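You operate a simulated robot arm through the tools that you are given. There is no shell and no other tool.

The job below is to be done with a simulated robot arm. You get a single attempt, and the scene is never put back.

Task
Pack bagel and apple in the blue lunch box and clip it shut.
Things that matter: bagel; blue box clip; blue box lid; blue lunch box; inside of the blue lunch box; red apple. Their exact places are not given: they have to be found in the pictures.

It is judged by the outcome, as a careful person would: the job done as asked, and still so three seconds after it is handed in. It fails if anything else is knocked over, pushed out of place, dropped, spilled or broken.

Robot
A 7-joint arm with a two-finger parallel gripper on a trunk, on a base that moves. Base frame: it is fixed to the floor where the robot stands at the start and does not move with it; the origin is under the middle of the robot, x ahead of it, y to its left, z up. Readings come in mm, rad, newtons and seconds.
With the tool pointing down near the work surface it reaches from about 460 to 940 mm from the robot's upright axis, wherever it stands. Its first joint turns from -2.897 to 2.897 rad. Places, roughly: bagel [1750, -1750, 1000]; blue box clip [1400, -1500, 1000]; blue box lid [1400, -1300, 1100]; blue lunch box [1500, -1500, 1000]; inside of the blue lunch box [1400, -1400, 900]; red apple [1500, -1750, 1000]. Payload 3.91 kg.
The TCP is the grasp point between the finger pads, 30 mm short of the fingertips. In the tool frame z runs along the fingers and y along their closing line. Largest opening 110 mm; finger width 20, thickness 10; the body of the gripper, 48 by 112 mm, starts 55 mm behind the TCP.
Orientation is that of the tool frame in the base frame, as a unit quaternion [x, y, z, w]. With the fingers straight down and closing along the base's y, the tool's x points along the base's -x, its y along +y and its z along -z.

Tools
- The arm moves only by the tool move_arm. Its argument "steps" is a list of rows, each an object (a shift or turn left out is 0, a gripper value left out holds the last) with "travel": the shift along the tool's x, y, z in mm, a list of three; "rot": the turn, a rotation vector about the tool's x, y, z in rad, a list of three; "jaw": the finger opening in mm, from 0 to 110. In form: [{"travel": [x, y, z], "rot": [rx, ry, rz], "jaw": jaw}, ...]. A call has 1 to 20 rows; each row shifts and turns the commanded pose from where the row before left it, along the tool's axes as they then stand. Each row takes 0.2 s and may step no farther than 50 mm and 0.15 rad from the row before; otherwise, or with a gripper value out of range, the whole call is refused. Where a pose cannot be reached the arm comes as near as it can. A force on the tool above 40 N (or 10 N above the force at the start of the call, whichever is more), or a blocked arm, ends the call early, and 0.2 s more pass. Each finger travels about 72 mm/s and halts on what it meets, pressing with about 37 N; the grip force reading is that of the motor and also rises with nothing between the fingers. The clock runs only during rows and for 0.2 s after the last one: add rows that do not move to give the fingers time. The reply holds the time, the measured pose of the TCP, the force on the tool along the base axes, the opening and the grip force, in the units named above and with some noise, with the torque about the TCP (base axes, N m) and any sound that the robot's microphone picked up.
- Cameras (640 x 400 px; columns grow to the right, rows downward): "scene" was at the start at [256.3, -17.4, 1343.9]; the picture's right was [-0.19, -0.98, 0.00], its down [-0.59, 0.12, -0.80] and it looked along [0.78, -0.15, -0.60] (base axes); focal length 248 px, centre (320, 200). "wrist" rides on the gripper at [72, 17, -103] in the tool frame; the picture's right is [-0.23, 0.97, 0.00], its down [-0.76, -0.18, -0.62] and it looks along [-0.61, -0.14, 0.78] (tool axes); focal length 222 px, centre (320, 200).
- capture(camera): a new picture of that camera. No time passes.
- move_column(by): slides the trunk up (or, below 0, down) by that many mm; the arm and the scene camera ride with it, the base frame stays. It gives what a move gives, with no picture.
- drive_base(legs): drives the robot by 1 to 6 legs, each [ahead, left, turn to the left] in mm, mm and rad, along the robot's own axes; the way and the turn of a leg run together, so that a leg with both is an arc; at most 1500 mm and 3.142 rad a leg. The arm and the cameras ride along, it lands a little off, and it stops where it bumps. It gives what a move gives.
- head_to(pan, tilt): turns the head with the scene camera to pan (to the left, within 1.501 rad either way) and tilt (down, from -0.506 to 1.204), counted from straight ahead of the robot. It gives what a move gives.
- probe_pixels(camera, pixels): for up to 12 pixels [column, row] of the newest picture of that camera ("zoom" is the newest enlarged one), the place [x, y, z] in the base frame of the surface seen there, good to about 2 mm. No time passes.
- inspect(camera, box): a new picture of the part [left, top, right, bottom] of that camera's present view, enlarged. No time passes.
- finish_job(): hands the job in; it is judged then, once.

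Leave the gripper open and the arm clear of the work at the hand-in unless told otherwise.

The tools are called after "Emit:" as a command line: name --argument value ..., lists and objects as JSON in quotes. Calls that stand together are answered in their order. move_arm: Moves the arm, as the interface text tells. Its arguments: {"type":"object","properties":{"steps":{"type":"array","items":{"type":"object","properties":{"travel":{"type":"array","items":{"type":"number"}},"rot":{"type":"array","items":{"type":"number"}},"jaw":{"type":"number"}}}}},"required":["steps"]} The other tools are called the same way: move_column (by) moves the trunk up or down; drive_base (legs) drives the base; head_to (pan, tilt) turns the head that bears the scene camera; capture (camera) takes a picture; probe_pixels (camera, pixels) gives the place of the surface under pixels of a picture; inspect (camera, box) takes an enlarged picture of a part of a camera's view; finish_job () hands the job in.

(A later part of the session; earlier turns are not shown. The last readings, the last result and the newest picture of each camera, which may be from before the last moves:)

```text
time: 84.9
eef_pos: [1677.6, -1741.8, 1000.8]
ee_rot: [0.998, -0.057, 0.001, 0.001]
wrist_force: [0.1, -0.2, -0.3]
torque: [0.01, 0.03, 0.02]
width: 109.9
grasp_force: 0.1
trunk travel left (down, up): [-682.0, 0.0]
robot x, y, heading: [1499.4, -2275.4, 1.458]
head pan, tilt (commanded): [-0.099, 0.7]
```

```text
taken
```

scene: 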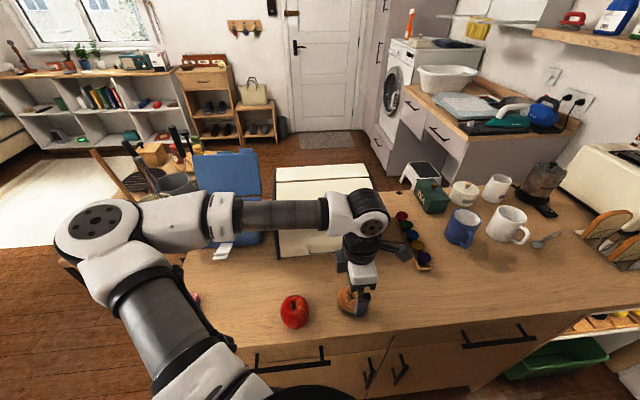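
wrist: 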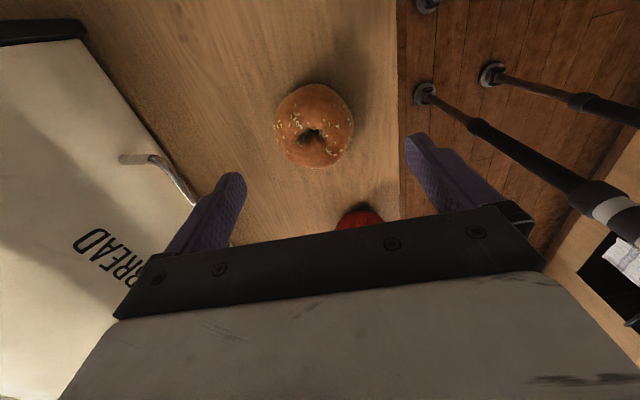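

The gripper is over the bagel at z≈1001. I'll check its centring with the wrist camera before the final descent.

Emit:
probe_pixels --camera "wrist" --pixels '[[312, 130], [280, 120], [350, 128], [313, 86], [314, 163], [345, 100], [285, 150], [300, 105]]'

Emit:
probe_pixels --camera "scene" --pixels '[[100, 222], [70, 260], [270, 215], [365, 215], [350, 255], [160, 240], [125, 265]]'

```text
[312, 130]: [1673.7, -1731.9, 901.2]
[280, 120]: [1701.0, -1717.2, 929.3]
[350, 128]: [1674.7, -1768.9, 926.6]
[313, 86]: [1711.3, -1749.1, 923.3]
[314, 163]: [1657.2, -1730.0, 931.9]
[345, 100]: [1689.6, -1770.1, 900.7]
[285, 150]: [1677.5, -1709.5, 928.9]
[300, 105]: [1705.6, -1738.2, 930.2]
```

```text
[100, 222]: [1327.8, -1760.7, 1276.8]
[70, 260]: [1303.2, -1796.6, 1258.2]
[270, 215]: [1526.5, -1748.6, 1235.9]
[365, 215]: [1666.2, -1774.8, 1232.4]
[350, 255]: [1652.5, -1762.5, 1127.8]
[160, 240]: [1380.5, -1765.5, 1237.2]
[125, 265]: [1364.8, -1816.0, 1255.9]
```

The bagel's centre is ≈(1678,−1739.5), which matches the TCP. I'll lower to z≈934 and close on it.

Emit:
move_arm --steps '[{"travel": [0, -1.5, 40]}, {"travel": [0, 0, 26.5]}, {}, {"jaw": 50}, {"jaw": 50}, {"jaw": 50}, {"jaw": 50}]'

Emit:
capture --camera "wrist"

```text
time: 86.5
eef_pos: [1679.7, -1740.3, 935.3]
ee_rot: [0.998, -0.058, 0.0, 0.0]
wrist_force: [-0.5, -1.0, 0.1]
torque: [0.0, 0.03, 0.04]
width: 67.1
grasp_force: 6.3
trunk travel left (down, up): [-682.0, 0.0]
robot x, y, heading: [1501.4, -2273.7, 1.458]
head pan, tilt (commanded): [-0.099, 0.7]
```

```text
taken
```

wrist: 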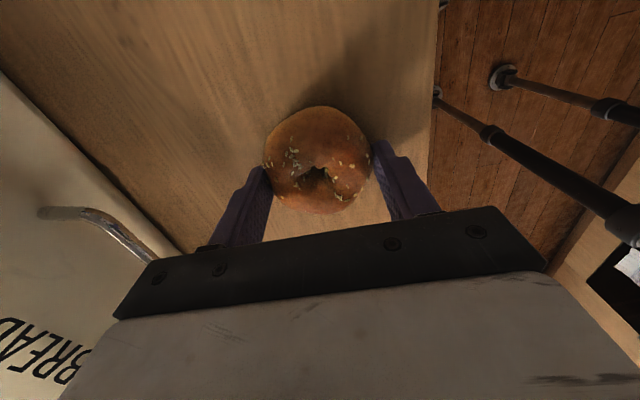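

The fingers stopped at 67 mm on the bagel with a low force of 6.3 N. I'll let the grip build up and recheck before lifting slowly.

Emit:
move_arm --steps '[{"jaw": 40}, {"jaw": 40}, {"jaw": 40}]'

```text
time: 87.3
eef_pos: [1678.6, -1737.6, 936.1]
ee_rot: [0.998, -0.058, 0.0, 0.001]
wrist_force: [0.4, -1.1, -0.1]
torque: [0.0, -0.01, -0.02]
width: 67.3
grasp_force: 5.7
trunk travel left (down, up): [-682.0, 0.0]
robot x, y, heading: [1500.0, -2272.8, 1.458]
head pan, tilt (commanded): [-0.099, 0.7]
```

The width holds at 67.3 mm. I'll lift 40 mm and check that it's held.

Emit:
move_arm --steps '[{"travel": [0, 0, -20], "jaw": 40}, {"travel": [0, 0, -20]}, {}, {}]'

Emit:
capture --camera "wrist"

```text
time: 88.3
eef_pos: [1678.3, -1739.6, 975.1]
ee_rot: [0.998, -0.058, 0.0, 0.0]
wrist_force: [-0.5, 0.8, -0.4]
torque: [0.02, -0.01, 0.0]
width: 67.1
grasp_force: 5.8
trunk travel left (down, up): [-682.0, 0.0]
robot x, y, heading: [1504.3, -2271.2, 1.458]
head pan, tilt (commanded): [-0.099, 0.7]
```

```text
taken
```

wrist: 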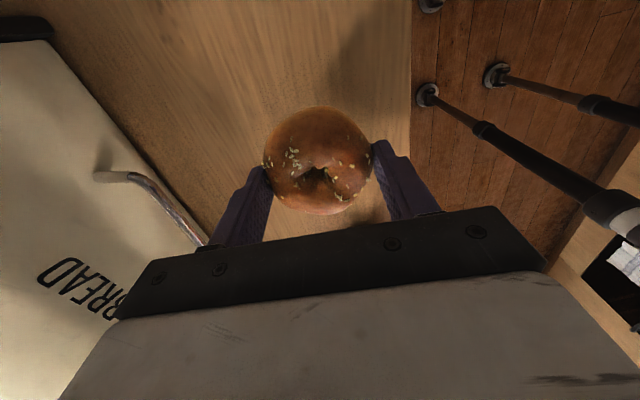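

The bagel is held. I'll raise it to z≈1080, then carry it left in front of the box (over the apple, well clear) to x≈1345.

Emit:
move_arm --steps '[{"travel": [0, 0, -50]}, {"travel": [0, 0, -50]}, {"travel": [0, 0, -5]}, {"travel": [-40, 0, 0]}, {"travel": [-45, 0, 0]}, {"travel": [-45, 0, 0]}, {"travel": [-45, 0, 0]}, {"travel": [-45, 0, 0]}, {"travel": [-45, 0, 0]}, {"travel": [-40, 0, 0]}, {"travel": [-30, 0, 0]}, {}]'

Emit:
capture --camera "wrist"

Emit:
capture --camera "scene"

```text
time: 90.9
eef_pos: [1346.3, -1700.8, 1079.7]
ee_rot: [0.998, -0.058, -0.001, 0.0]
wrist_force: [-0.4, 0.6, -0.3]
torque: [0.02, 0.01, 0.0]
width: 67.4
grasp_force: 5.7
trunk travel left (down, up): [-682.0, 0.0]
robot x, y, heading: [1505.1, -2274.4, 1.46]
head pan, tilt (commanded): [-0.099, 0.7]
```

```text
taken
```

wrist: 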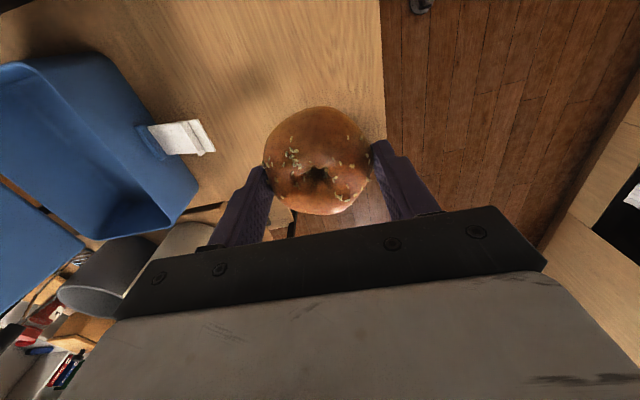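

```text
taken
```

scene: 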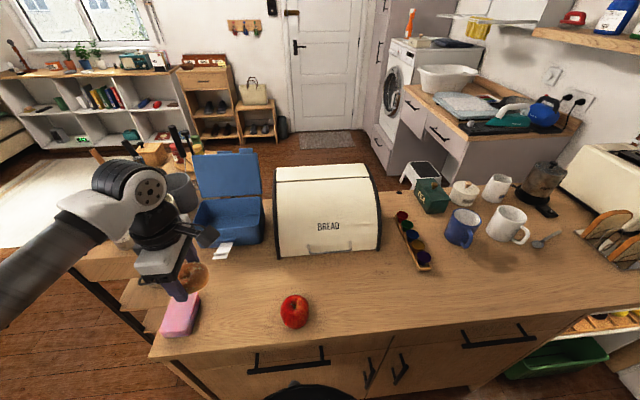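

The wrist camera now sees the box and clip well. I'll probe the rim corners and inner walls to get the box's exact orientation.

Emit:
inspect --camera "wrist" --box '[0, 30, 260, 260]'

Emit:
probe_pixels --camera "wrist" --pixels '[[95, 58], [30, 68], [194, 180], [150, 122], [120, 228], [75, 236], [160, 140], [207, 140], [212, 152], [165, 152], [80, 150], [110, 190]]'

```text
1.74 times, centred on (130, 145) of wrist
```

zoom: 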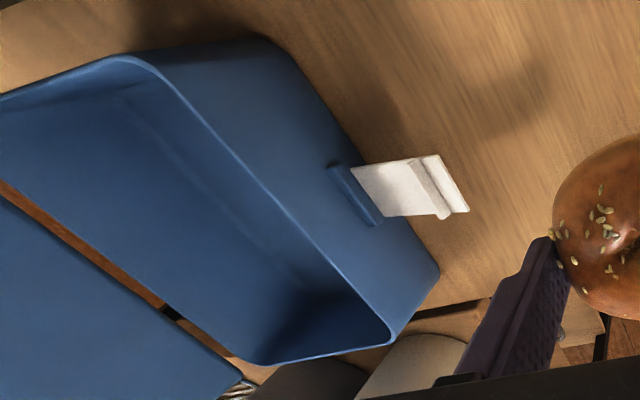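

```text
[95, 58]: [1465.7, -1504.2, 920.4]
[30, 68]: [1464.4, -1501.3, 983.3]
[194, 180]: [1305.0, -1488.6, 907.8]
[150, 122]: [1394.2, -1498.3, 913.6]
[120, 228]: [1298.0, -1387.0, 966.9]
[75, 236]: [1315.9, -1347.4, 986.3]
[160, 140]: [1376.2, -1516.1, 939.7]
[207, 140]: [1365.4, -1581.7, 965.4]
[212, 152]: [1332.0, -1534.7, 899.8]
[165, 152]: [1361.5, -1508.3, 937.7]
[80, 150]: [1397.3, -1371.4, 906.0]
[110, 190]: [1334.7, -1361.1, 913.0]
```

I'll probe right along the rim in this zoomed picture.

Emit:
probe_pixels --camera "zoom" --pixels '[[170, 92], [260, 185], [350, 285], [388, 335], [330, 350], [270, 362], [120, 60], [50, 80], [190, 165], [300, 290], [250, 340], [60, 180]]'

Emit:
probe_pixels --camera "zoom" --pixels '[[355, 165], [385, 213], [415, 158], [448, 217], [440, 158], [467, 210], [400, 185], [430, 185], [455, 185], [335, 170], [375, 220], [425, 160]]'

```text
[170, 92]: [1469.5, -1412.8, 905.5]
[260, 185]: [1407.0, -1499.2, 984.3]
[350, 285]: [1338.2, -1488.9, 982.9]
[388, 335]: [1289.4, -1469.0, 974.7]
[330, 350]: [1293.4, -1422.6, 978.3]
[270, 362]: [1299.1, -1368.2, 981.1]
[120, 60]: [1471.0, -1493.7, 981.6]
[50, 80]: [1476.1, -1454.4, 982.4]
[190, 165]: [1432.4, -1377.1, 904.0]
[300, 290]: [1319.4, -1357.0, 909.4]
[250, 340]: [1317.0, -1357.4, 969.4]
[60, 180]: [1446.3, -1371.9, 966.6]
```

```text
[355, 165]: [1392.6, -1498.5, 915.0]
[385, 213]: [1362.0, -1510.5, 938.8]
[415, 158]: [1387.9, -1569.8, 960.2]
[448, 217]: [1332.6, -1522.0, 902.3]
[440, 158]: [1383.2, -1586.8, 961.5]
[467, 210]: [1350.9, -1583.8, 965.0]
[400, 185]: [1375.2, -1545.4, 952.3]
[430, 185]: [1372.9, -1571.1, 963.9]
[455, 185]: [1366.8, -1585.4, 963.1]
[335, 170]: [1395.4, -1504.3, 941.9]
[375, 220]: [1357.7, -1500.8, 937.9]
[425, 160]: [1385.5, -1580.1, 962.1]
```

The box is aligned with the tool axes. Its interior along the tool directions is about 170 × 117 mm at the floor, with the rim at z≈983. Before moving in, I'll check the lid's inner face position in the zoom for clearance.

Emit:
probe_pixels --camera "zoom" --pixels '[[20, 260], [80, 280], [150, 330], [210, 370], [60, 340], [120, 380], [20, 220], [10, 380]]'

```text
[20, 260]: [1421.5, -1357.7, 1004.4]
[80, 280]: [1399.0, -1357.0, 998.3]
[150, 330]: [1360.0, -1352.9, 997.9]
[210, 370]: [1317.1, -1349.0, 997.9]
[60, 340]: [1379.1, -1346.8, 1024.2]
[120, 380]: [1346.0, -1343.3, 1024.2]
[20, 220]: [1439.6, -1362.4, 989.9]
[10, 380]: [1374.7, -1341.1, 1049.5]
```

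The lid's inner face leaves about 18 mm clearance to the gripper body. I'll move the bagel over the left half of the box at z≈1080.

Emit:
move_arm --steps '[{"travel": [-6, -45, 0]}, {"travel": [-6, -46, 0]}, {"travel": [-6, -46, 0]}, {"travel": [-6, -46, 0]}, {"travel": [-6, -46, 0]}, {"travel": [-6, -44.7, 0]}, {}, {}]'

Emit:
capture --camera "wrist"

Emit:
head_to --pan 0.15 --tilt 0.6

Emit:
capture --camera "scene"

```text
time: 92.7
eef_pos: [1342.1, -1424.4, 1079.7]
ee_rot: [0.998, -0.058, 0.0, 0.0]
wrist_force: [0.0, -0.1, -0.5]
torque: [-0.03, 0.02, 0.02]
width: 67.1
grasp_force: 5.7
trunk travel left (down, up): [-682.0, 0.0]
robot x, y, heading: [1505.2, -2271.8, 1.454]
head pan, tilt (commanded): [-0.099, 0.7]
```

```text
taken
```

wrist: 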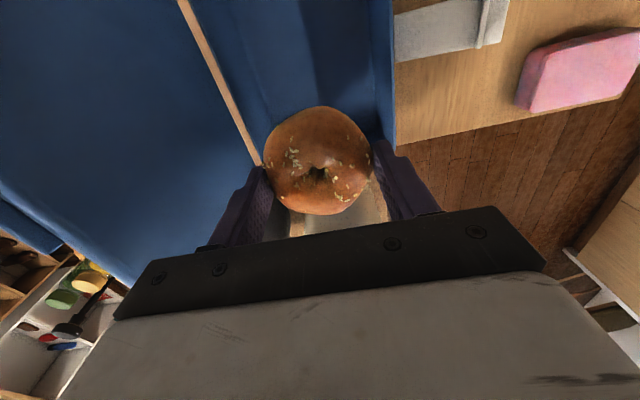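

```text
time: 93.4
eef_pos: [1343.1, -1425.9, 1079.4]
ee_rot: [0.998, -0.058, 0.0, 0.0]
wrist_force: [0.1, -0.2, -0.5]
torque: [-0.02, -0.02, 0.01]
width: 67.4
grasp_force: 5.7
trunk travel left (down, up): [-682.0, 0.0]
robot x, y, heading: [1497.5, -2275.5, 1.464]
head pan, tilt (commanded): [0.15, 0.6]
```

```text
taken
```

scene: 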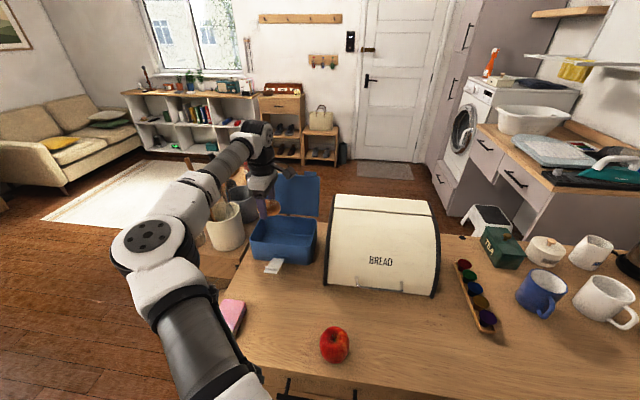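

The bagel is over the left half. Before lowering I'll check the clearance between the arm's wrist/forearm and the utensil crock.

Emit:
inspect --camera "scene" --box '[120, 100, 340, 290]'

Emit:
probe_pixels --camera "scene" --pixels '[[225, 230], [240, 235], [212, 215], [225, 160], [260, 150], [262, 185], [195, 200], [150, 235], [240, 195], [255, 165]]'

```text
2.11 times, centred on (230, 195) of scene
```

zoom: 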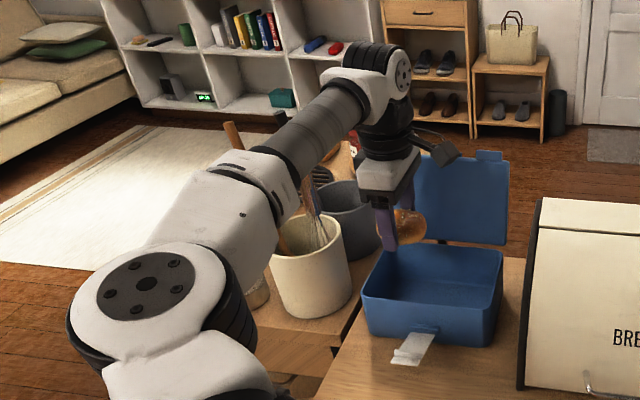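

```text
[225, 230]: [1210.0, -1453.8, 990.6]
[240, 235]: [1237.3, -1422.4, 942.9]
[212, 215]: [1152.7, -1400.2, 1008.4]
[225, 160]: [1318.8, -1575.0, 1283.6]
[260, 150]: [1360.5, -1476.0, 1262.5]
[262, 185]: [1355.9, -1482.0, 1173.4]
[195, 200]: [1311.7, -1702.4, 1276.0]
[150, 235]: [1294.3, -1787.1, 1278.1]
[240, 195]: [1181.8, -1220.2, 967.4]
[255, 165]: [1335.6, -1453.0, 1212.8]
```

I'll probe the wooden spoon's end and the whisk, visible behind the forearm in this zoom.

Emit:
probe_pixels --camera "zoom" --pixels '[[230, 130], [236, 142], [308, 190], [315, 225], [318, 180], [283, 245], [330, 150], [350, 180], [310, 250], [345, 255], [325, 220], [300, 60]]'

```text
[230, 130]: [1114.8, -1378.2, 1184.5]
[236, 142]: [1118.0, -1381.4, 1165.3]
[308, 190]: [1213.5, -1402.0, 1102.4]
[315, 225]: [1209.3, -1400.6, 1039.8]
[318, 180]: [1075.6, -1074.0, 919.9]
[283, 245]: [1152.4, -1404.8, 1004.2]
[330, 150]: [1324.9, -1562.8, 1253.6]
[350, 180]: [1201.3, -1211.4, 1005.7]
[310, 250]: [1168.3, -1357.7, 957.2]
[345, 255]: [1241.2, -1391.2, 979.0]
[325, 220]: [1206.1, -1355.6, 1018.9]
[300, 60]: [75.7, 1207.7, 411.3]
```

The utensils are at x≤1215 and the arm parts near the box are at x≥1290, so there's enough room. I'll lower the bagel to about z=955 first.

Emit:
move_arm --steps '[{"travel": [0, 0, 40]}, {"travel": [0, 0, 40]}, {"travel": [0, 0, 30]}, {"travel": [0, 0, 14]}, {}, {}]'

Emit:
capture --camera "wrist"

Emit:
inspect --camera "scene" --box '[180, 110, 340, 290]'

```text
time: 94.8
eef_pos: [1342.7, -1423.7, 955.5]
ee_rot: [0.998, -0.057, 0.0, 0.0]
wrist_force: [-0.2, 0.7, -0.3]
torque: [0.01, -0.01, 0.01]
width: 67.2
grasp_force: 5.4
trunk travel left (down, up): [-682.0, 0.0]
robot x, y, heading: [1504.0, -2272.0, 1.456]
head pan, tilt (commanded): [0.15, 0.6]
```

```text
taken
```

wrist: 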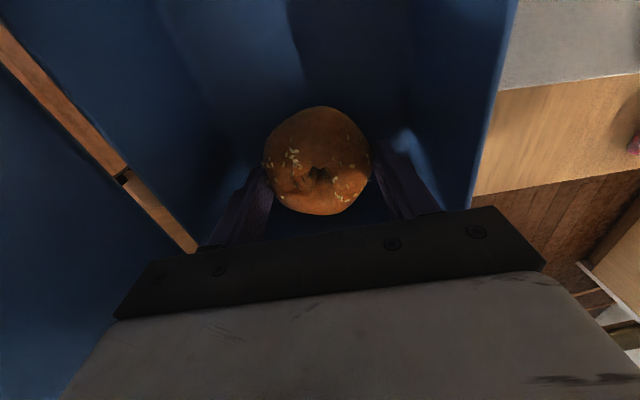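

```text
2.22 times, centred on (260, 200) of scene
```

zoom: 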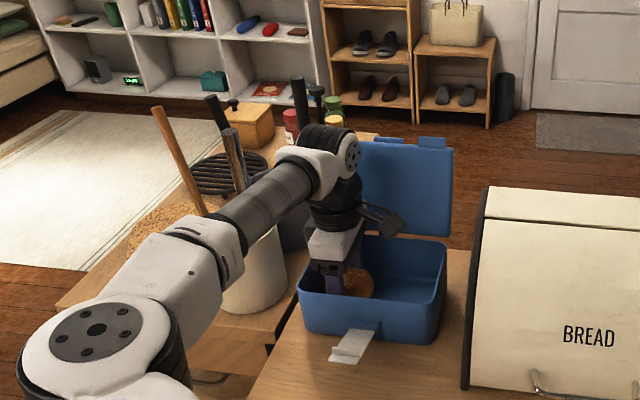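

The bagel is inside the box. I'll lower the last 11 mm, checking the force.

Emit:
move_arm --steps '[{"travel": [0, 0, 6]}, {"travel": [0, 0, 5]}, {}]'

```text
time: 95.6
eef_pos: [1340.2, -1424.3, 944.7]
ee_rot: [0.998, -0.057, 0.0, -0.001]
wrist_force: [-0.2, -0.1, -0.1]
torque: [-0.01, -0.03, 0.02]
width: 67.0
grasp_force: 6.1
trunk travel left (down, up): [-682.0, 0.0]
robot x, y, heading: [1501.4, -2274.9, 1.455]
head pan, tilt (commanded): [0.15, 0.6]
```

No contact yet. I'll go down in small steps until the bagel touches the floor.

Emit:
move_arm --steps '[{"travel": [0, 0, 2]}, {"travel": [0, 0, 1.5]}, {}]'

```text
time: 96.4
eef_pos: [1341.9, -1423.6, 941.4]
ee_rot: [0.998, -0.058, 0.0, 0.0]
wrist_force: [0.5, 0.0, 0.7]
torque: [0.01, 0.04, 0.01]
width: 67.0
grasp_force: 5.9
trunk travel left (down, up): [-682.0, 0.0]
robot x, y, heading: [1501.2, -2273.8, 1.454]
head pan, tilt (commanded): [0.15, 0.6]
```

Emit:
move_arm --steps '[{"travel": [0, 0, 2]}, {}, {"jaw": 72}, {"jaw": 78}, {"jaw": 82}, {"jaw": 82}]'

Emit:
capture --camera "wrist"

```text
time: 97.8
eef_pos: [1340.6, -1424.2, 940.8]
ee_rot: [0.998, -0.058, 0.0, -0.001]
wrist_force: [0.3, -0.1, -0.8]
torque: [0.0, 0.0, 0.01]
width: 81.9
grasp_force: 0.0
trunk travel left (down, up): [-682.0, 0.0]
robot x, y, heading: [1502.6, -2272.5, 1.462]
head pan, tilt (commanded): [0.15, 0.6]
```

```text
taken
```

wrist: 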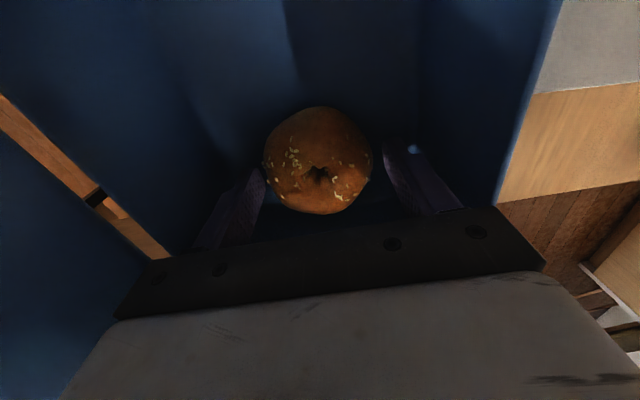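

The bagel is released in the left half. I'll raise straight up, back out over the clip, and go to above the apple at a safe height.

Emit:
move_arm --steps '[{"travel": [0, 0, -20]}, {"travel": [0, 0, -40]}, {"travel": [0, 0, -45]}, {"travel": [0, 0, -45]}, {"travel": [0, 40, 0]}, {"travel": [0, 45, 0]}, {"travel": [0, 45, 0]}, {"travel": [0, 45, 0]}, {"travel": [0, 45, 0]}, {"travel": [0, 45, 0]}, {"travel": [0, 30.6, 0]}, {"travel": [45, 0, -10]}, {"travel": [48, 0, -10]}, {"travel": [48, 0, -10]}, {"travel": [48, 0, -10]}, {"travel": [48.5, 0, -10], "jaw": 110}, {}]'

Emit:
capture --camera "scene"

Emit:
capture --camera "wrist"

```text
time: 101.4
eef_pos: [1543.6, -1745.0, 1140.3]
ee_rot: [0.998, -0.057, 0.0, 0.0]
wrist_force: [0.0, 0.0, -0.9]
torque: [0.04, -0.01, 0.05]
width: 110.2
grasp_force: 0.1
trunk travel left (down, up): [-682.0, 0.0]
robot x, y, heading: [1501.5, -2271.0, 1.459]
head pan, tilt (commanded): [0.15, 0.6]
```

```text
taken
```

scene: 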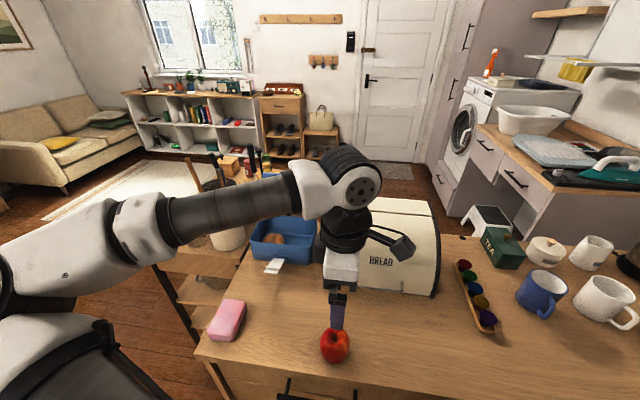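

```text
taken
```

wrist: 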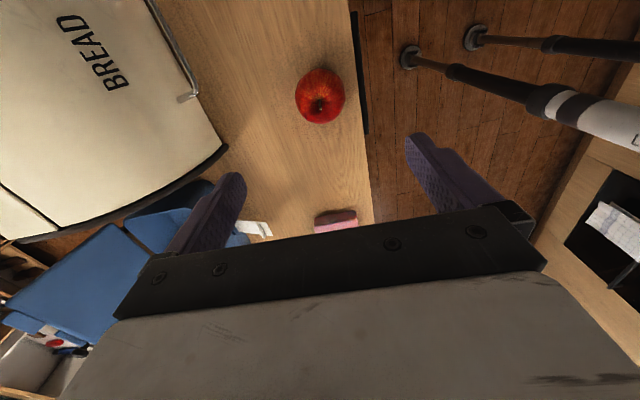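

The bagel lies in the box. I'll turn the tool 180° here so the camera block faces left, away from the bread bin, when placing the apple on the right side.

Emit:
move_arm --steps '[{"rot": [0, 0, 0.15]}, {"rot": [0, 0, 0.15]}, {"rot": [0, 0, 0.15]}, {"rot": [0, 0, 0.15]}, {"rot": [0, 0, 0.15]}, {"rot": [0, 0, 0.15]}, {"rot": [0, 0, 0.15]}, {"rot": [0, 0, 0.15]}, {"rot": [0, 0, 0.15]}, {"rot": [0, 0, 0.15]}, {"rot": [0, 0, 0.15]}, {"rot": [0, 0, 0.15]}, {"rot": [0, 0, 0.15]}, {"rot": [0, 0, 0.15]}, {"rot": [0, 0, 0.15]}, {"rot": [0, 0, 0.15]}, {"rot": [0, 0, 0.15]}, {"rot": [0, 0, 0.15]}, {"rot": [0, 0, 0.15]}, {"rot": [0, 0, 0.15]}]'

Emit:
move_arm --steps '[{"rot": [0, 0, 0.1416]}, {}]'

Emit:
capture --camera "wrist"

Emit:
capture --camera "scene"

```text
time: 105.6
eef_pos: [1589.6, -1786.4, 1137.8]
ee_rot: [-0.014, 1.0, -0.001, 0.0]
wrist_force: [-0.1, 1.1, -0.7]
torque: [0.01, -0.03, 0.01]
width: 110.1
grasp_force: 0.2
out of reach, approached as far as the arm can: row 19, 20
trunk travel left (down, up): [-682.0, 0.0]
robot x, y, heading: [1504.6, -2270.5, 1.456]
head pan, tilt (commanded): [0.15, 0.6]
```

```text
time: 106.2
eef_pos: [1611.2, -1809.1, 1138.4]
ee_rot: [0.057, 0.998, 0.0, -0.001]
wrist_force: [-0.2, -0.2, -0.1]
torque: [0.01, -0.05, -0.04]
width: 110.3
grasp_force: 0.1
out of reach, approached as far as the arm can: row 1
trunk travel left (down, up): [-682.0, 0.0]
robot x, y, heading: [1504.3, -2276.2, 1.456]
head pan, tilt (commanded): [0.15, 0.6]
```

```text
taken
```

wrist: 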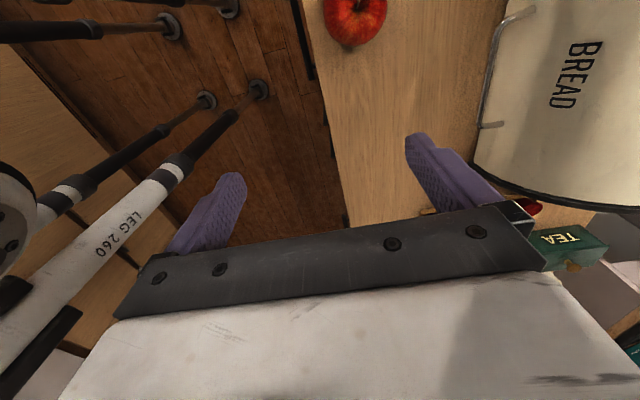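

```text
taken
```

scene: 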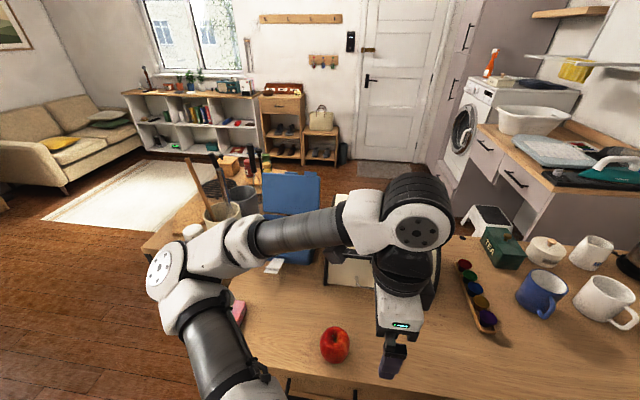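

The wrist joint limits out at about +65° from its default turn. A diagonal grasp at +45° fits the right half of the box just as well, since the fingers stay within ±41 mm. I'll turn back to +45° and see where the TCP settles.

Emit:
move_arm --steps '[{"rot": [0, 0, -0.15]}, {"rot": [0, 0, -0.15]}, {"rot": [0, 0, -0.15]}, {"rot": [0, 0, -0.15]}, {"rot": [0, 0, -0.15]}, {"rot": [0, 0, -0.035]}, {}, {}]'

Emit:
capture --camera "wrist"

```text
time: 108.0
eef_pos: [1608.9, -1808.8, 1136.8]
ee_rot: [-0.329, 0.944, 0.0, 0.0]
wrist_force: [-0.1, -0.6, 1.1]
torque: [-0.03, 0.02, 0.02]
width: 109.8
grasp_force: 0.0
trunk travel left (down, up): [-682.0, 0.0]
robot x, y, heading: [1501.3, -2272.9, 1.458]
head pan, tilt (commanded): [0.15, 0.6]
```

```text
taken
```

wrist: 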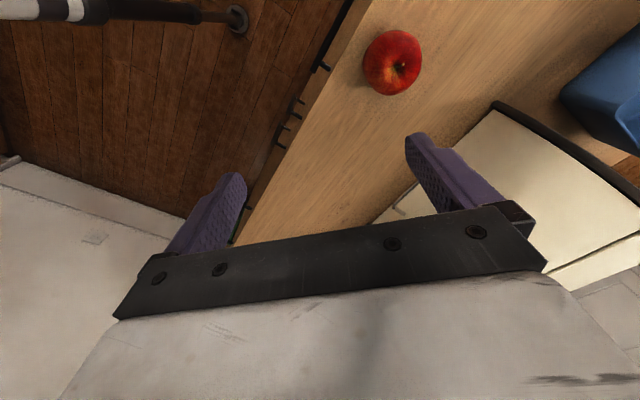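

The TCP settled at (1609,−1809). I'll move back over the apple at (1543,−1745) and check it in the wrist view.

Emit:
move_arm --steps '[{"travel": [6, 45.4, 0]}, {"travel": [6, 45.4, 0]}, {"travel": [0, 0, 45]}, {"travel": [0, 0, 45]}, {}, {}]'

Emit:
capture --camera "wrist"

Emit:
capture --camera "scene"

```text
time: 109.4
eef_pos: [1543.5, -1741.0, 1049.1]
ee_rot: [-0.329, 0.944, 0.0, 0.0]
wrist_force: [0.5, 0.1, -0.5]
torque: [-0.04, -0.03, 0.03]
width: 109.8
grasp_force: 0.0
trunk travel left (down, up): [-682.0, 0.0]
robot x, y, heading: [1502.2, -2274.6, 1.458]
head pan, tilt (commanded): [0.15, 0.6]
```

```text
taken
```

wrist: 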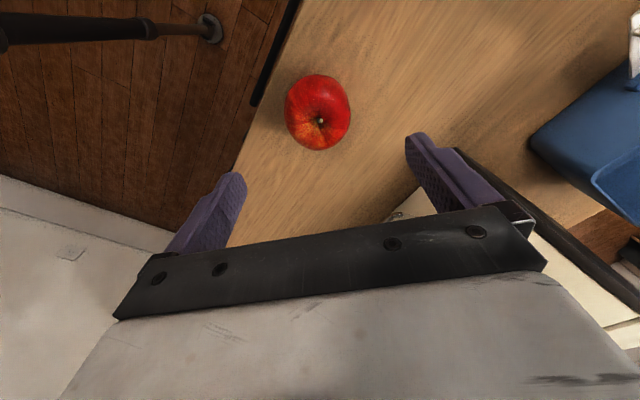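

```text
taken
```

scene: 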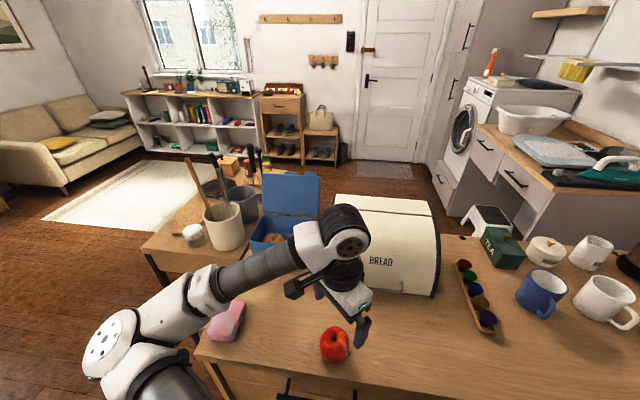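

I'll check the apple's centring and the elbow's position.

Emit:
probe_pixels --camera "wrist" --pixels '[[320, 120], [288, 110], [347, 115], [318, 80], [320, 145], [310, 100], [335, 135]]'

Emit:
probe_pixels --camera "scene" --pixels '[[112, 340], [195, 295], [270, 265], [160, 320], [340, 245], [300, 288]]'

```text
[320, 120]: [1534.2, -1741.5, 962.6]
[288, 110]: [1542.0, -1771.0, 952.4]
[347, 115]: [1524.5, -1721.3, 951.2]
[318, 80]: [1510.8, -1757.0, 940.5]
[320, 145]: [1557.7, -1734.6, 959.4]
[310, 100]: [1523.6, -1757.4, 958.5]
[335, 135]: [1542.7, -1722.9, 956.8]
```

```text
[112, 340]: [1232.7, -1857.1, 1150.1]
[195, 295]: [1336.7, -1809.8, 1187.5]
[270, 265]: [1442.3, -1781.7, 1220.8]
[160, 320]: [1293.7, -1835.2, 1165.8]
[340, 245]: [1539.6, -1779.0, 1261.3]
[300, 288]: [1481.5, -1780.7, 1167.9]
```

The TCP is within 3 mm of the apple's centre and the elbow is well above the counter. I'll lower to z≈938 with the fingers open.

Emit:
move_arm --steps '[{"travel": [1.9, -2.3, 20]}, {"travel": [0, 0, 35]}, {"travel": [0, 0, 35]}, {"travel": [0, 0, 21]}, {}, {}]'

Emit:
capture --camera "wrist"

Emit:
capture --camera "scene"

```text
time: 110.8
eef_pos: [1544.0, -1748.5, 938.4]
ee_rot: [-0.329, 0.944, 0.0, 0.0]
wrist_force: [-0.2, 0.1, -0.5]
torque: [0.01, 0.04, 0.04]
width: 109.7
grasp_force: 0.1
trunk travel left (down, up): [-682.0, 0.0]
robot x, y, heading: [1503.6, -2271.5, 1.455]
head pan, tilt (commanded): [0.15, 0.6]
```

```text
taken
```

wrist: 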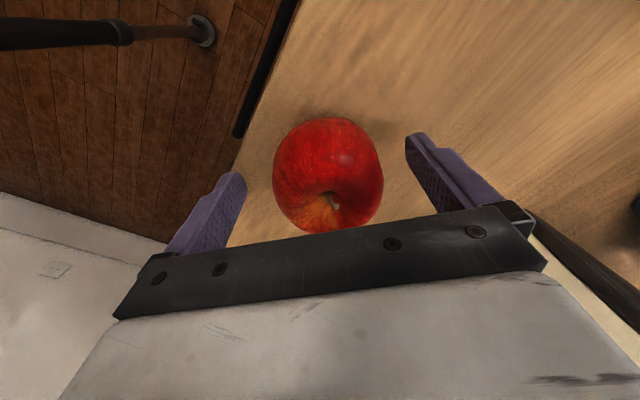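

```text
taken
```

scene: 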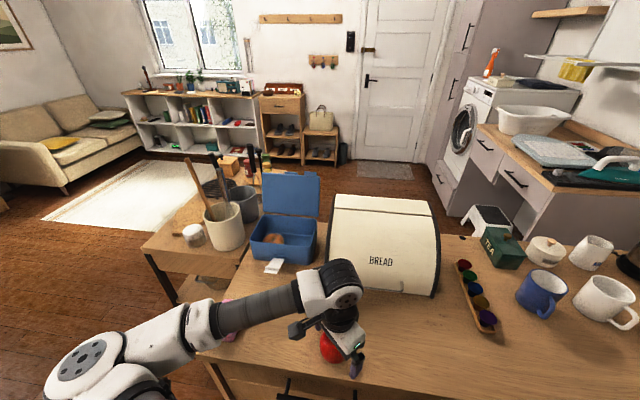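

The fingers straddle the apple, so I'll close on it.

Emit:
move_arm --steps '[{"jaw": 85}, {"jaw": 72}, {"jaw": 60}, {"jaw": 50}, {"jaw": 40}, {"jaw": 40}, {"jaw": 40}]'

Emit:
capture --camera "wrist"

```text
time: 112.4
eef_pos: [1544.1, -1748.6, 938.8]
ee_rot: [-0.329, 0.944, 0.0, 0.0]
wrist_force: [0.2, -0.5, 1.2]
torque: [0.04, 0.0, 0.01]
width: 63.2
grasp_force: 37.1
trunk travel left (down, up): [-682.0, 0.0]
robot x, y, heading: [1502.5, -2269.0, 1.459]
head pan, tilt (commanded): [0.15, 0.6]
```

```text
taken
```

wrist: 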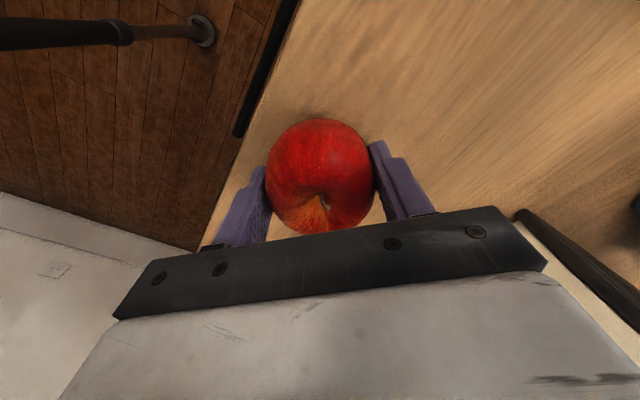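

The apple is held firmly (63 mm, 37 N). I'll lift it to z≈1090, carry it left of the bread bin first, then toward the box.

Emit:
move_arm --steps '[{"travel": [0, 0, -25]}, {"travel": [0, 0, -40]}, {"travel": [0, 0, -45]}, {"travel": [0, 0, -42]}, {"travel": [26.3, 26.3, 0]}, {"travel": [26.3, 26.3, 0]}, {"travel": [26.3, 26.3, 0]}, {"travel": [26.4, 26.4, 0]}, {}, {}]'

Emit:
capture --camera "wrist"

Emit:
capture --camera "scene"

```text
time: 114.6
eef_pos: [1441.3, -1741.5, 1093.6]
ee_rot: [-0.33, 0.944, 0.0, 0.0]
wrist_force: [-1.0, 0.4, -1.5]
torque: [0.0, -0.01, 0.01]
width: 62.8
grasp_force: 36.6
out of reach, approached as far as the arm can: row 7, 8
trunk travel left (down, up): [-682.0, 0.0]
robot x, y, heading: [1505.0, -2272.3, 1.457]
head pan, tilt (commanded): [0.15, 0.6]
```

```text
taken
```

wrist: 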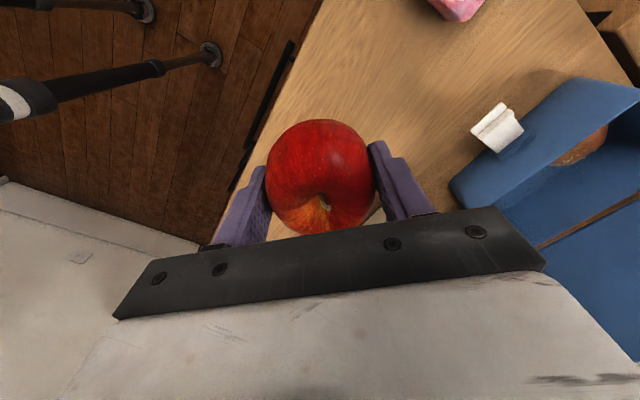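

```text
taken
```

scene: 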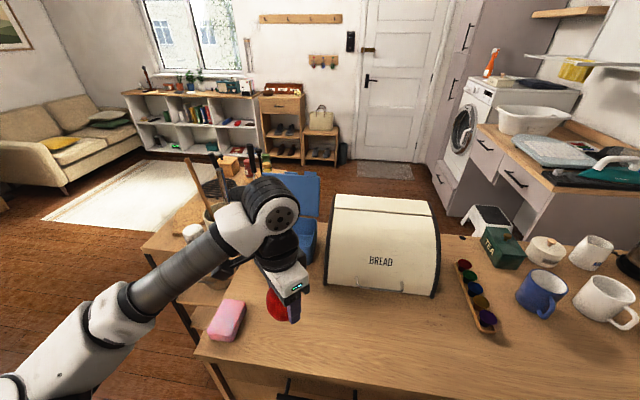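

The +45° turn runs into the wrist limit toward the left. I'll turn the apple to −45° instead (camera toward the robot and slightly right), which also fits the box, and then read the pose.

Emit:
move_arm --steps '[{"rot": [0, 0, -0.15]}, {"rot": [0, 0, -0.15]}, {"rot": [0, 0, -0.15]}, {"rot": [0, 0, -0.15]}, {"rot": [0, 0, -0.15]}, {"rot": [0, 0, -0.15]}, {"rot": [0, 0, -0.15]}, {"rot": [0, 0, -0.15]}, {"rot": [0, 0, -0.15]}, {"rot": [0, 0, -0.15]}, {"rot": [0, 0, -0.07]}, {}, {}]'

Emit:
capture --camera "wrist"

Emit:
capture --camera "scene"

```text
time: 117.4
eef_pos: [1441.8, -1742.0, 1092.8]
ee_rot: [0.9, -0.435, -0.001, 0.0]
wrist_force: [-0.1, -0.4, -1.0]
torque: [0.01, 0.01, 0.03]
width: 62.7
grasp_force: 36.9
trunk travel left (down, up): [-682.0, 0.0]
robot x, y, heading: [1504.0, -2273.3, 1.458]
head pan, tilt (commanded): [0.15, 0.6]
```

```text
taken
```

wrist: 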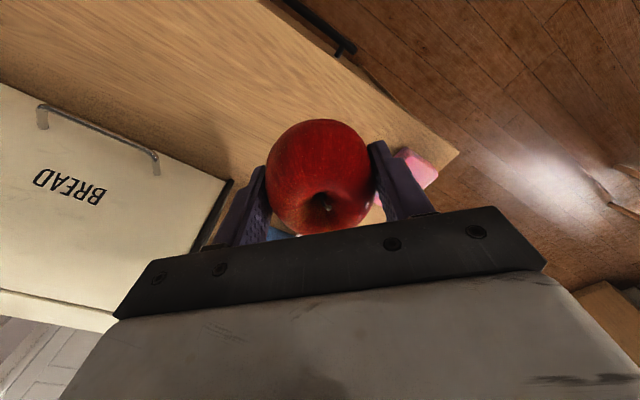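

```text
taken
```

scene: 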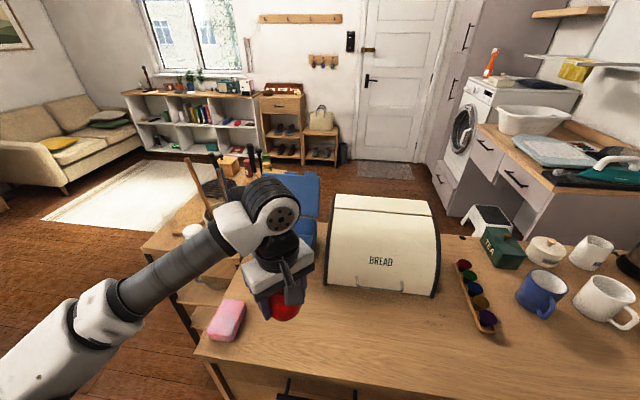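

The apple is turned. I'll move left 47 mm, then forward over the right half of the box at z≈1093.

Emit:
move_arm --steps '[{"travel": [-32.9, 32.9, 0]}, {"travel": [-30.66, -30.68, 0]}, {"travel": [-30.66, -30.68, 0]}, {"travel": [-30.66, -30.68, 0]}, {"travel": [-30.66, -30.68, 0]}, {"travel": [-30.66, -30.68, 0]}, {"travel": [-30.66, -30.68, 0]}, {"travel": [-30.66, -30.68, 0]}, {}, {}]'

Emit:
capture --camera "wrist"

Emit:
capture --camera "scene"

```text
time: 119.6
eef_pos: [1433.3, -1433.9, 1092.0]
ee_rot: [0.9, -0.436, 0.0, 0.0]
wrist_force: [-0.1, 0.0, -1.3]
torque: [0.03, 0.0, -0.05]
width: 62.8
grasp_force: 36.8
trunk travel left (down, up): [-682.0, 0.0]
robot x, y, heading: [1499.4, -2274.9, 1.454]
head pan, tilt (commanded): [0.15, 0.6]
```

```text
taken
```

wrist: 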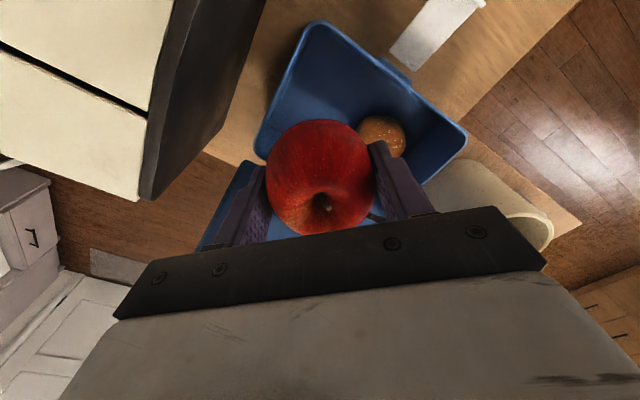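

```text
taken
```

scene: 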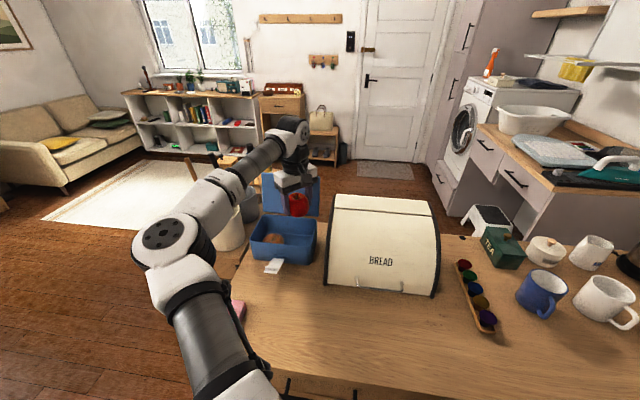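

The apple is above the right half. I'll verify the bagel's and rim's positions relative to the TCP before lowering.

Emit:
probe_pixels --camera "wrist" --pixels '[[388, 128], [365, 125], [402, 145], [318, 24], [262, 140], [462, 140], [410, 85], [285, 90], [145, 195], [185, 60], [215, 125], [150, 120]]'

```text
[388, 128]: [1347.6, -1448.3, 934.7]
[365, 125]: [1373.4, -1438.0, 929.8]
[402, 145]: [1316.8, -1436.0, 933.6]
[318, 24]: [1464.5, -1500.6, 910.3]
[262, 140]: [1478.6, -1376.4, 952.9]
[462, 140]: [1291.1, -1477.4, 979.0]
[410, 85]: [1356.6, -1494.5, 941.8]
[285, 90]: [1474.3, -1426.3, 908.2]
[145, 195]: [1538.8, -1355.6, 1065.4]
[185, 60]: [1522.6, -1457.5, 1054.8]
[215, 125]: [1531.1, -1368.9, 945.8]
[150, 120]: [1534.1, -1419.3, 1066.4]
```

The bagel's right edge is at box-coordinate u≈1530, and the bread bin's side is at u≈1680–1685. I'll look closely at the camera block's real extent so it doesn't touch the bin.

Emit:
inspect --camera "scene" --box '[230, 100, 370, 240]'

```text
2.86 times, centred on (300, 170) of scene
```

zoom: 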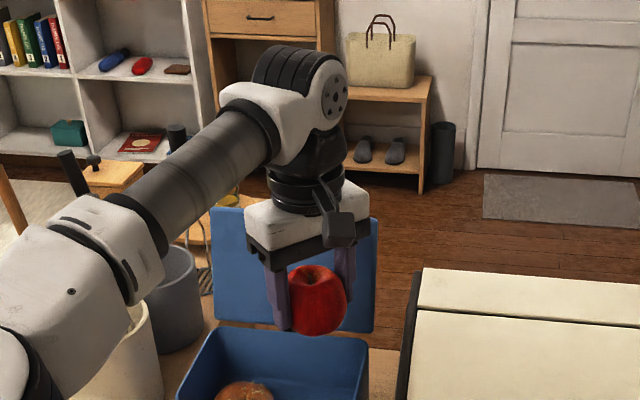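

Emit:
probe_pixels --camera "zoom" --pixels '[[340, 230], [352, 215], [354, 240], [328, 240], [326, 215], [340, 246], [325, 190], [318, 195], [362, 215], [366, 200], [280, 225], [345, 260]]'

```text
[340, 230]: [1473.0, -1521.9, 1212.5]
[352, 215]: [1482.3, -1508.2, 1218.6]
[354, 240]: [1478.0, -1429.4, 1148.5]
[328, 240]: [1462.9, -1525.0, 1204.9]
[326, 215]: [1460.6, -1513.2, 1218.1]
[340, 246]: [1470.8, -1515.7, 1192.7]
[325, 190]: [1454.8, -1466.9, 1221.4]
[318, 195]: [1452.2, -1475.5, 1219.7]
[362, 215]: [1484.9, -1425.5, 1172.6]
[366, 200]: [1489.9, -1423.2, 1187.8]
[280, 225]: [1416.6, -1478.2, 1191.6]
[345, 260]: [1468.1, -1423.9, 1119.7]
```

The camera block reaches only +60 mm to the right (u≈1641) and the bin is at u≈1680, so there's clearance. I'll shift 7 mm left and lower to z≈957.

Emit:
move_arm --steps '[{"travel": [-4.9, 5.0, 0]}, {"travel": [0, 0, 40]}, {"travel": [0, 0, 40]}, {"travel": [0, 0, 35]}, {"travel": [0, 0, 20]}, {}, {}]'

Emit:
capture --camera "wrist"

Emit:
inspect --camera "scene" --box '[220, 130, 380, 290]'

```text
time: 121.2
eef_pos: [1423.9, -1433.3, 959.1]
ee_rot: [0.9, -0.436, 0.0, 0.001]
wrist_force: [-0.5, 0.0, -1.5]
torque: [0.0, 0.01, -0.01]
width: 62.6
grasp_force: 36.6
trunk travel left (down, up): [-682.0, 0.0]
robot x, y, heading: [1501.4, -2269.4, 1.457]
head pan, tilt (commanded): [0.15, 0.6]
```

```text
taken
```

wrist: 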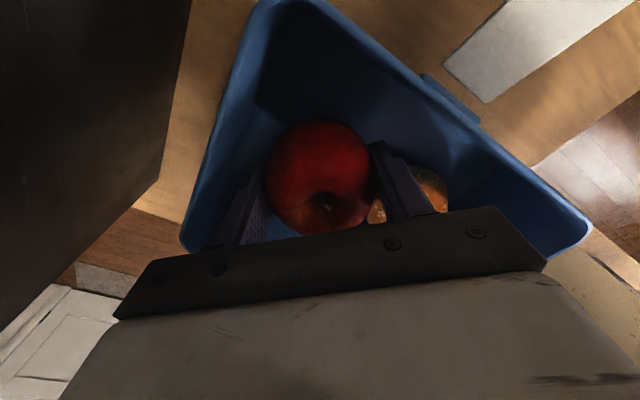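

```text
2.50 times, centred on (300, 210) of scene
```

zoom: 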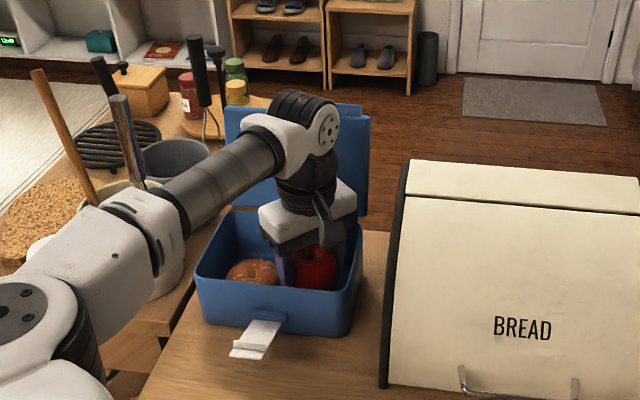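

The apple is inside and clear of the bagel. I'll lower the rest in small steps.

Emit:
move_arm --steps '[{"travel": [0, 0, 6]}, {"travel": [0, 0, 5]}, {"travel": [0, 0, 3]}, {}]'

```text
time: 122.2
eef_pos: [1424.4, -1433.8, 944.2]
ee_rot: [0.9, -0.436, 0.001, 0.0]
wrist_force: [0.9, 0.7, -1.4]
torque: [0.02, -0.01, 0.0]
width: 62.5
grasp_force: 37.4
trunk travel left (down, up): [-682.0, 0.0]
robot x, y, heading: [1502.4, -2274.9, 1.457]
head pan, tilt (commanded): [0.15, 0.6]
```

Emit:
move_arm --steps '[{"travel": [0, 0, 2]}, {}]'

```text
time: 122.8
eef_pos: [1424.5, -1434.2, 943.4]
ee_rot: [0.9, -0.436, 0.0, -0.001]
wrist_force: [1.8, -1.1, 6.0]
torque: [-0.05, 0.07, -0.01]
width: 62.9
grasp_force: 37.0
trunk travel left (down, up): [-682.0, 0.0]
robot x, y, heading: [1502.9, -2273.6, 1.458]
head pan, tilt (commanded): [0.15, 0.6]
```

The force changed to +6 N, so the apple rests on the floor. I'll open gently to about 74 mm, which releases it without touching the bagel or walls.

Emit:
move_arm --steps '[{"jaw": 66}, {"jaw": 70}, {"jaw": 74}, {"jaw": 74}, {}]'

Emit:
capture --camera "wrist"

```text
time: 124.0
eef_pos: [1423.2, -1433.8, 942.5]
ee_rot: [0.9, -0.436, 0.0, 0.0]
wrist_force: [-0.9, 0.2, 0.4]
torque: [-0.02, 0.02, 0.01]
width: 73.7
grasp_force: 0.1
trunk travel left (down, up): [-682.0, 0.0]
robot x, y, heading: [1502.1, -2275.9, 1.459]
head pan, tilt (commanded): [0.15, 0.6]
```

```text
taken
```

wrist: 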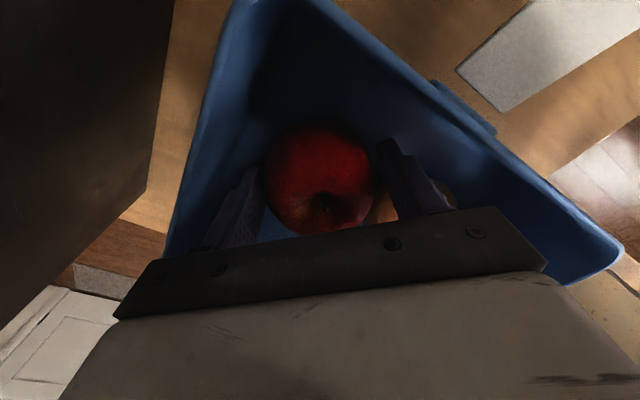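

Released. I'll rise straight up and look at the result.

Emit:
move_arm --steps '[{"travel": [0, 0, -15]}, {"travel": [0, 0, -30]}, {"travel": [0, 0, -40]}, {"travel": [0, 0, -45]}, {"travel": [0, 0, -45]}, {}]'

Emit:
capture --camera "wrist"

Emit:
inspect --camera "scene" --box '[220, 130, 380, 290]'

```text
time: 125.4
eef_pos: [1424.2, -1433.7, 1117.1]
ee_rot: [0.9, -0.436, 0.0, 0.001]
wrist_force: [-0.7, -0.1, -0.7]
torque: [0.0, 0.0, -0.03]
width: 74.0
grasp_force: 0.1
trunk travel left (down, up): [-682.0, 0.0]
robot x, y, heading: [1504.8, -2274.4, 1.461]
head pan, tilt (commanded): [0.15, 0.6]
```

```text
taken
```

wrist: 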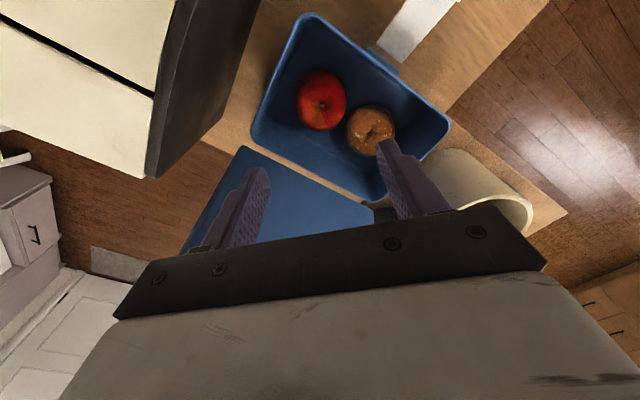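

```text
2.50 times, centred on (300, 210) of scene
```

zoom: 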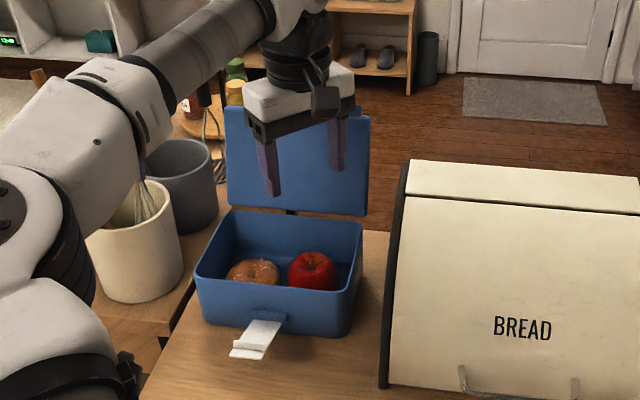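

Both the bagel and apple sit in the box below the rim. Next is the lid. I'll raise the hand above the lid top (~1130) and turn back to the default yaw, so the fingers can go behind the lid.

Emit:
move_arm --steps '[{"travel": [0, 0, -45]}, {"travel": [0, 0, -35], "jaw": 40}, {"rot": [0, 0, 0.15]}, {"rot": [0, 0, 0.15]}, {"rot": [0, 0, 0.15]}, {"rot": [0, 0, 0.15]}, {"rot": [0, 0, 0.15]}, {"rot": [0, 0, 0.035]}, {}, {}]'

Emit:
capture --camera "wrist"

Emit:
head_to --pan 0.15 --tilt 0.9

Emit:
capture --camera "scene"

```text
time: 127.6
eef_pos: [1425.2, -1434.5, 1196.7]
ee_rot: [-0.665, 0.747, 0.0, 0.0]
wrist_force: [-0.3, -0.6, -0.2]
torque: [-0.02, 0.0, 0.01]
width: 40.0
grasp_force: 0.0
trunk travel left (down, up): [-682.0, 0.0]
robot x, y, heading: [1502.0, -2268.6, 1.457]
head pan, tilt (commanded): [0.15, 0.6]
```

```text
taken
```

wrist: 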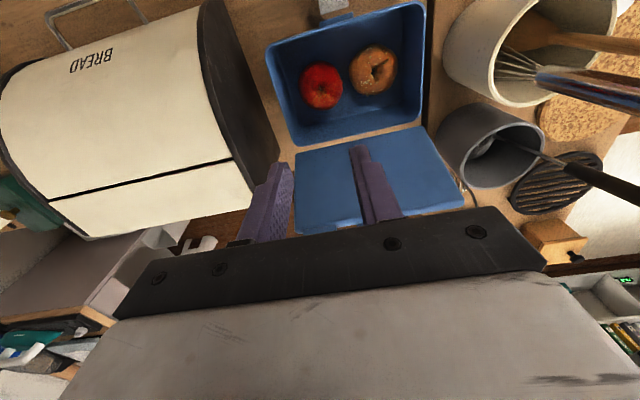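

```text
time: 128.4
eef_pos: [1424.5, -1434.4, 1195.8]
ee_rot: [-0.665, 0.747, 0.0, 0.0]
wrist_force: [0.6, -0.5, 0.0]
torque: [0.01, -0.02, 0.0]
width: 40.1
grasp_force: 0.1
trunk travel left (down, up): [-682.0, 0.0]
robot x, y, heading: [1502.8, -2272.3, 1.459]
head pan, tilt (commanded): [0.15, 0.901]
```

```text
taken
```

scene: 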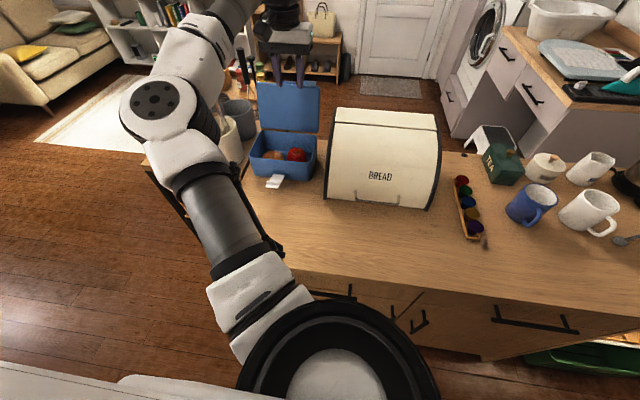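

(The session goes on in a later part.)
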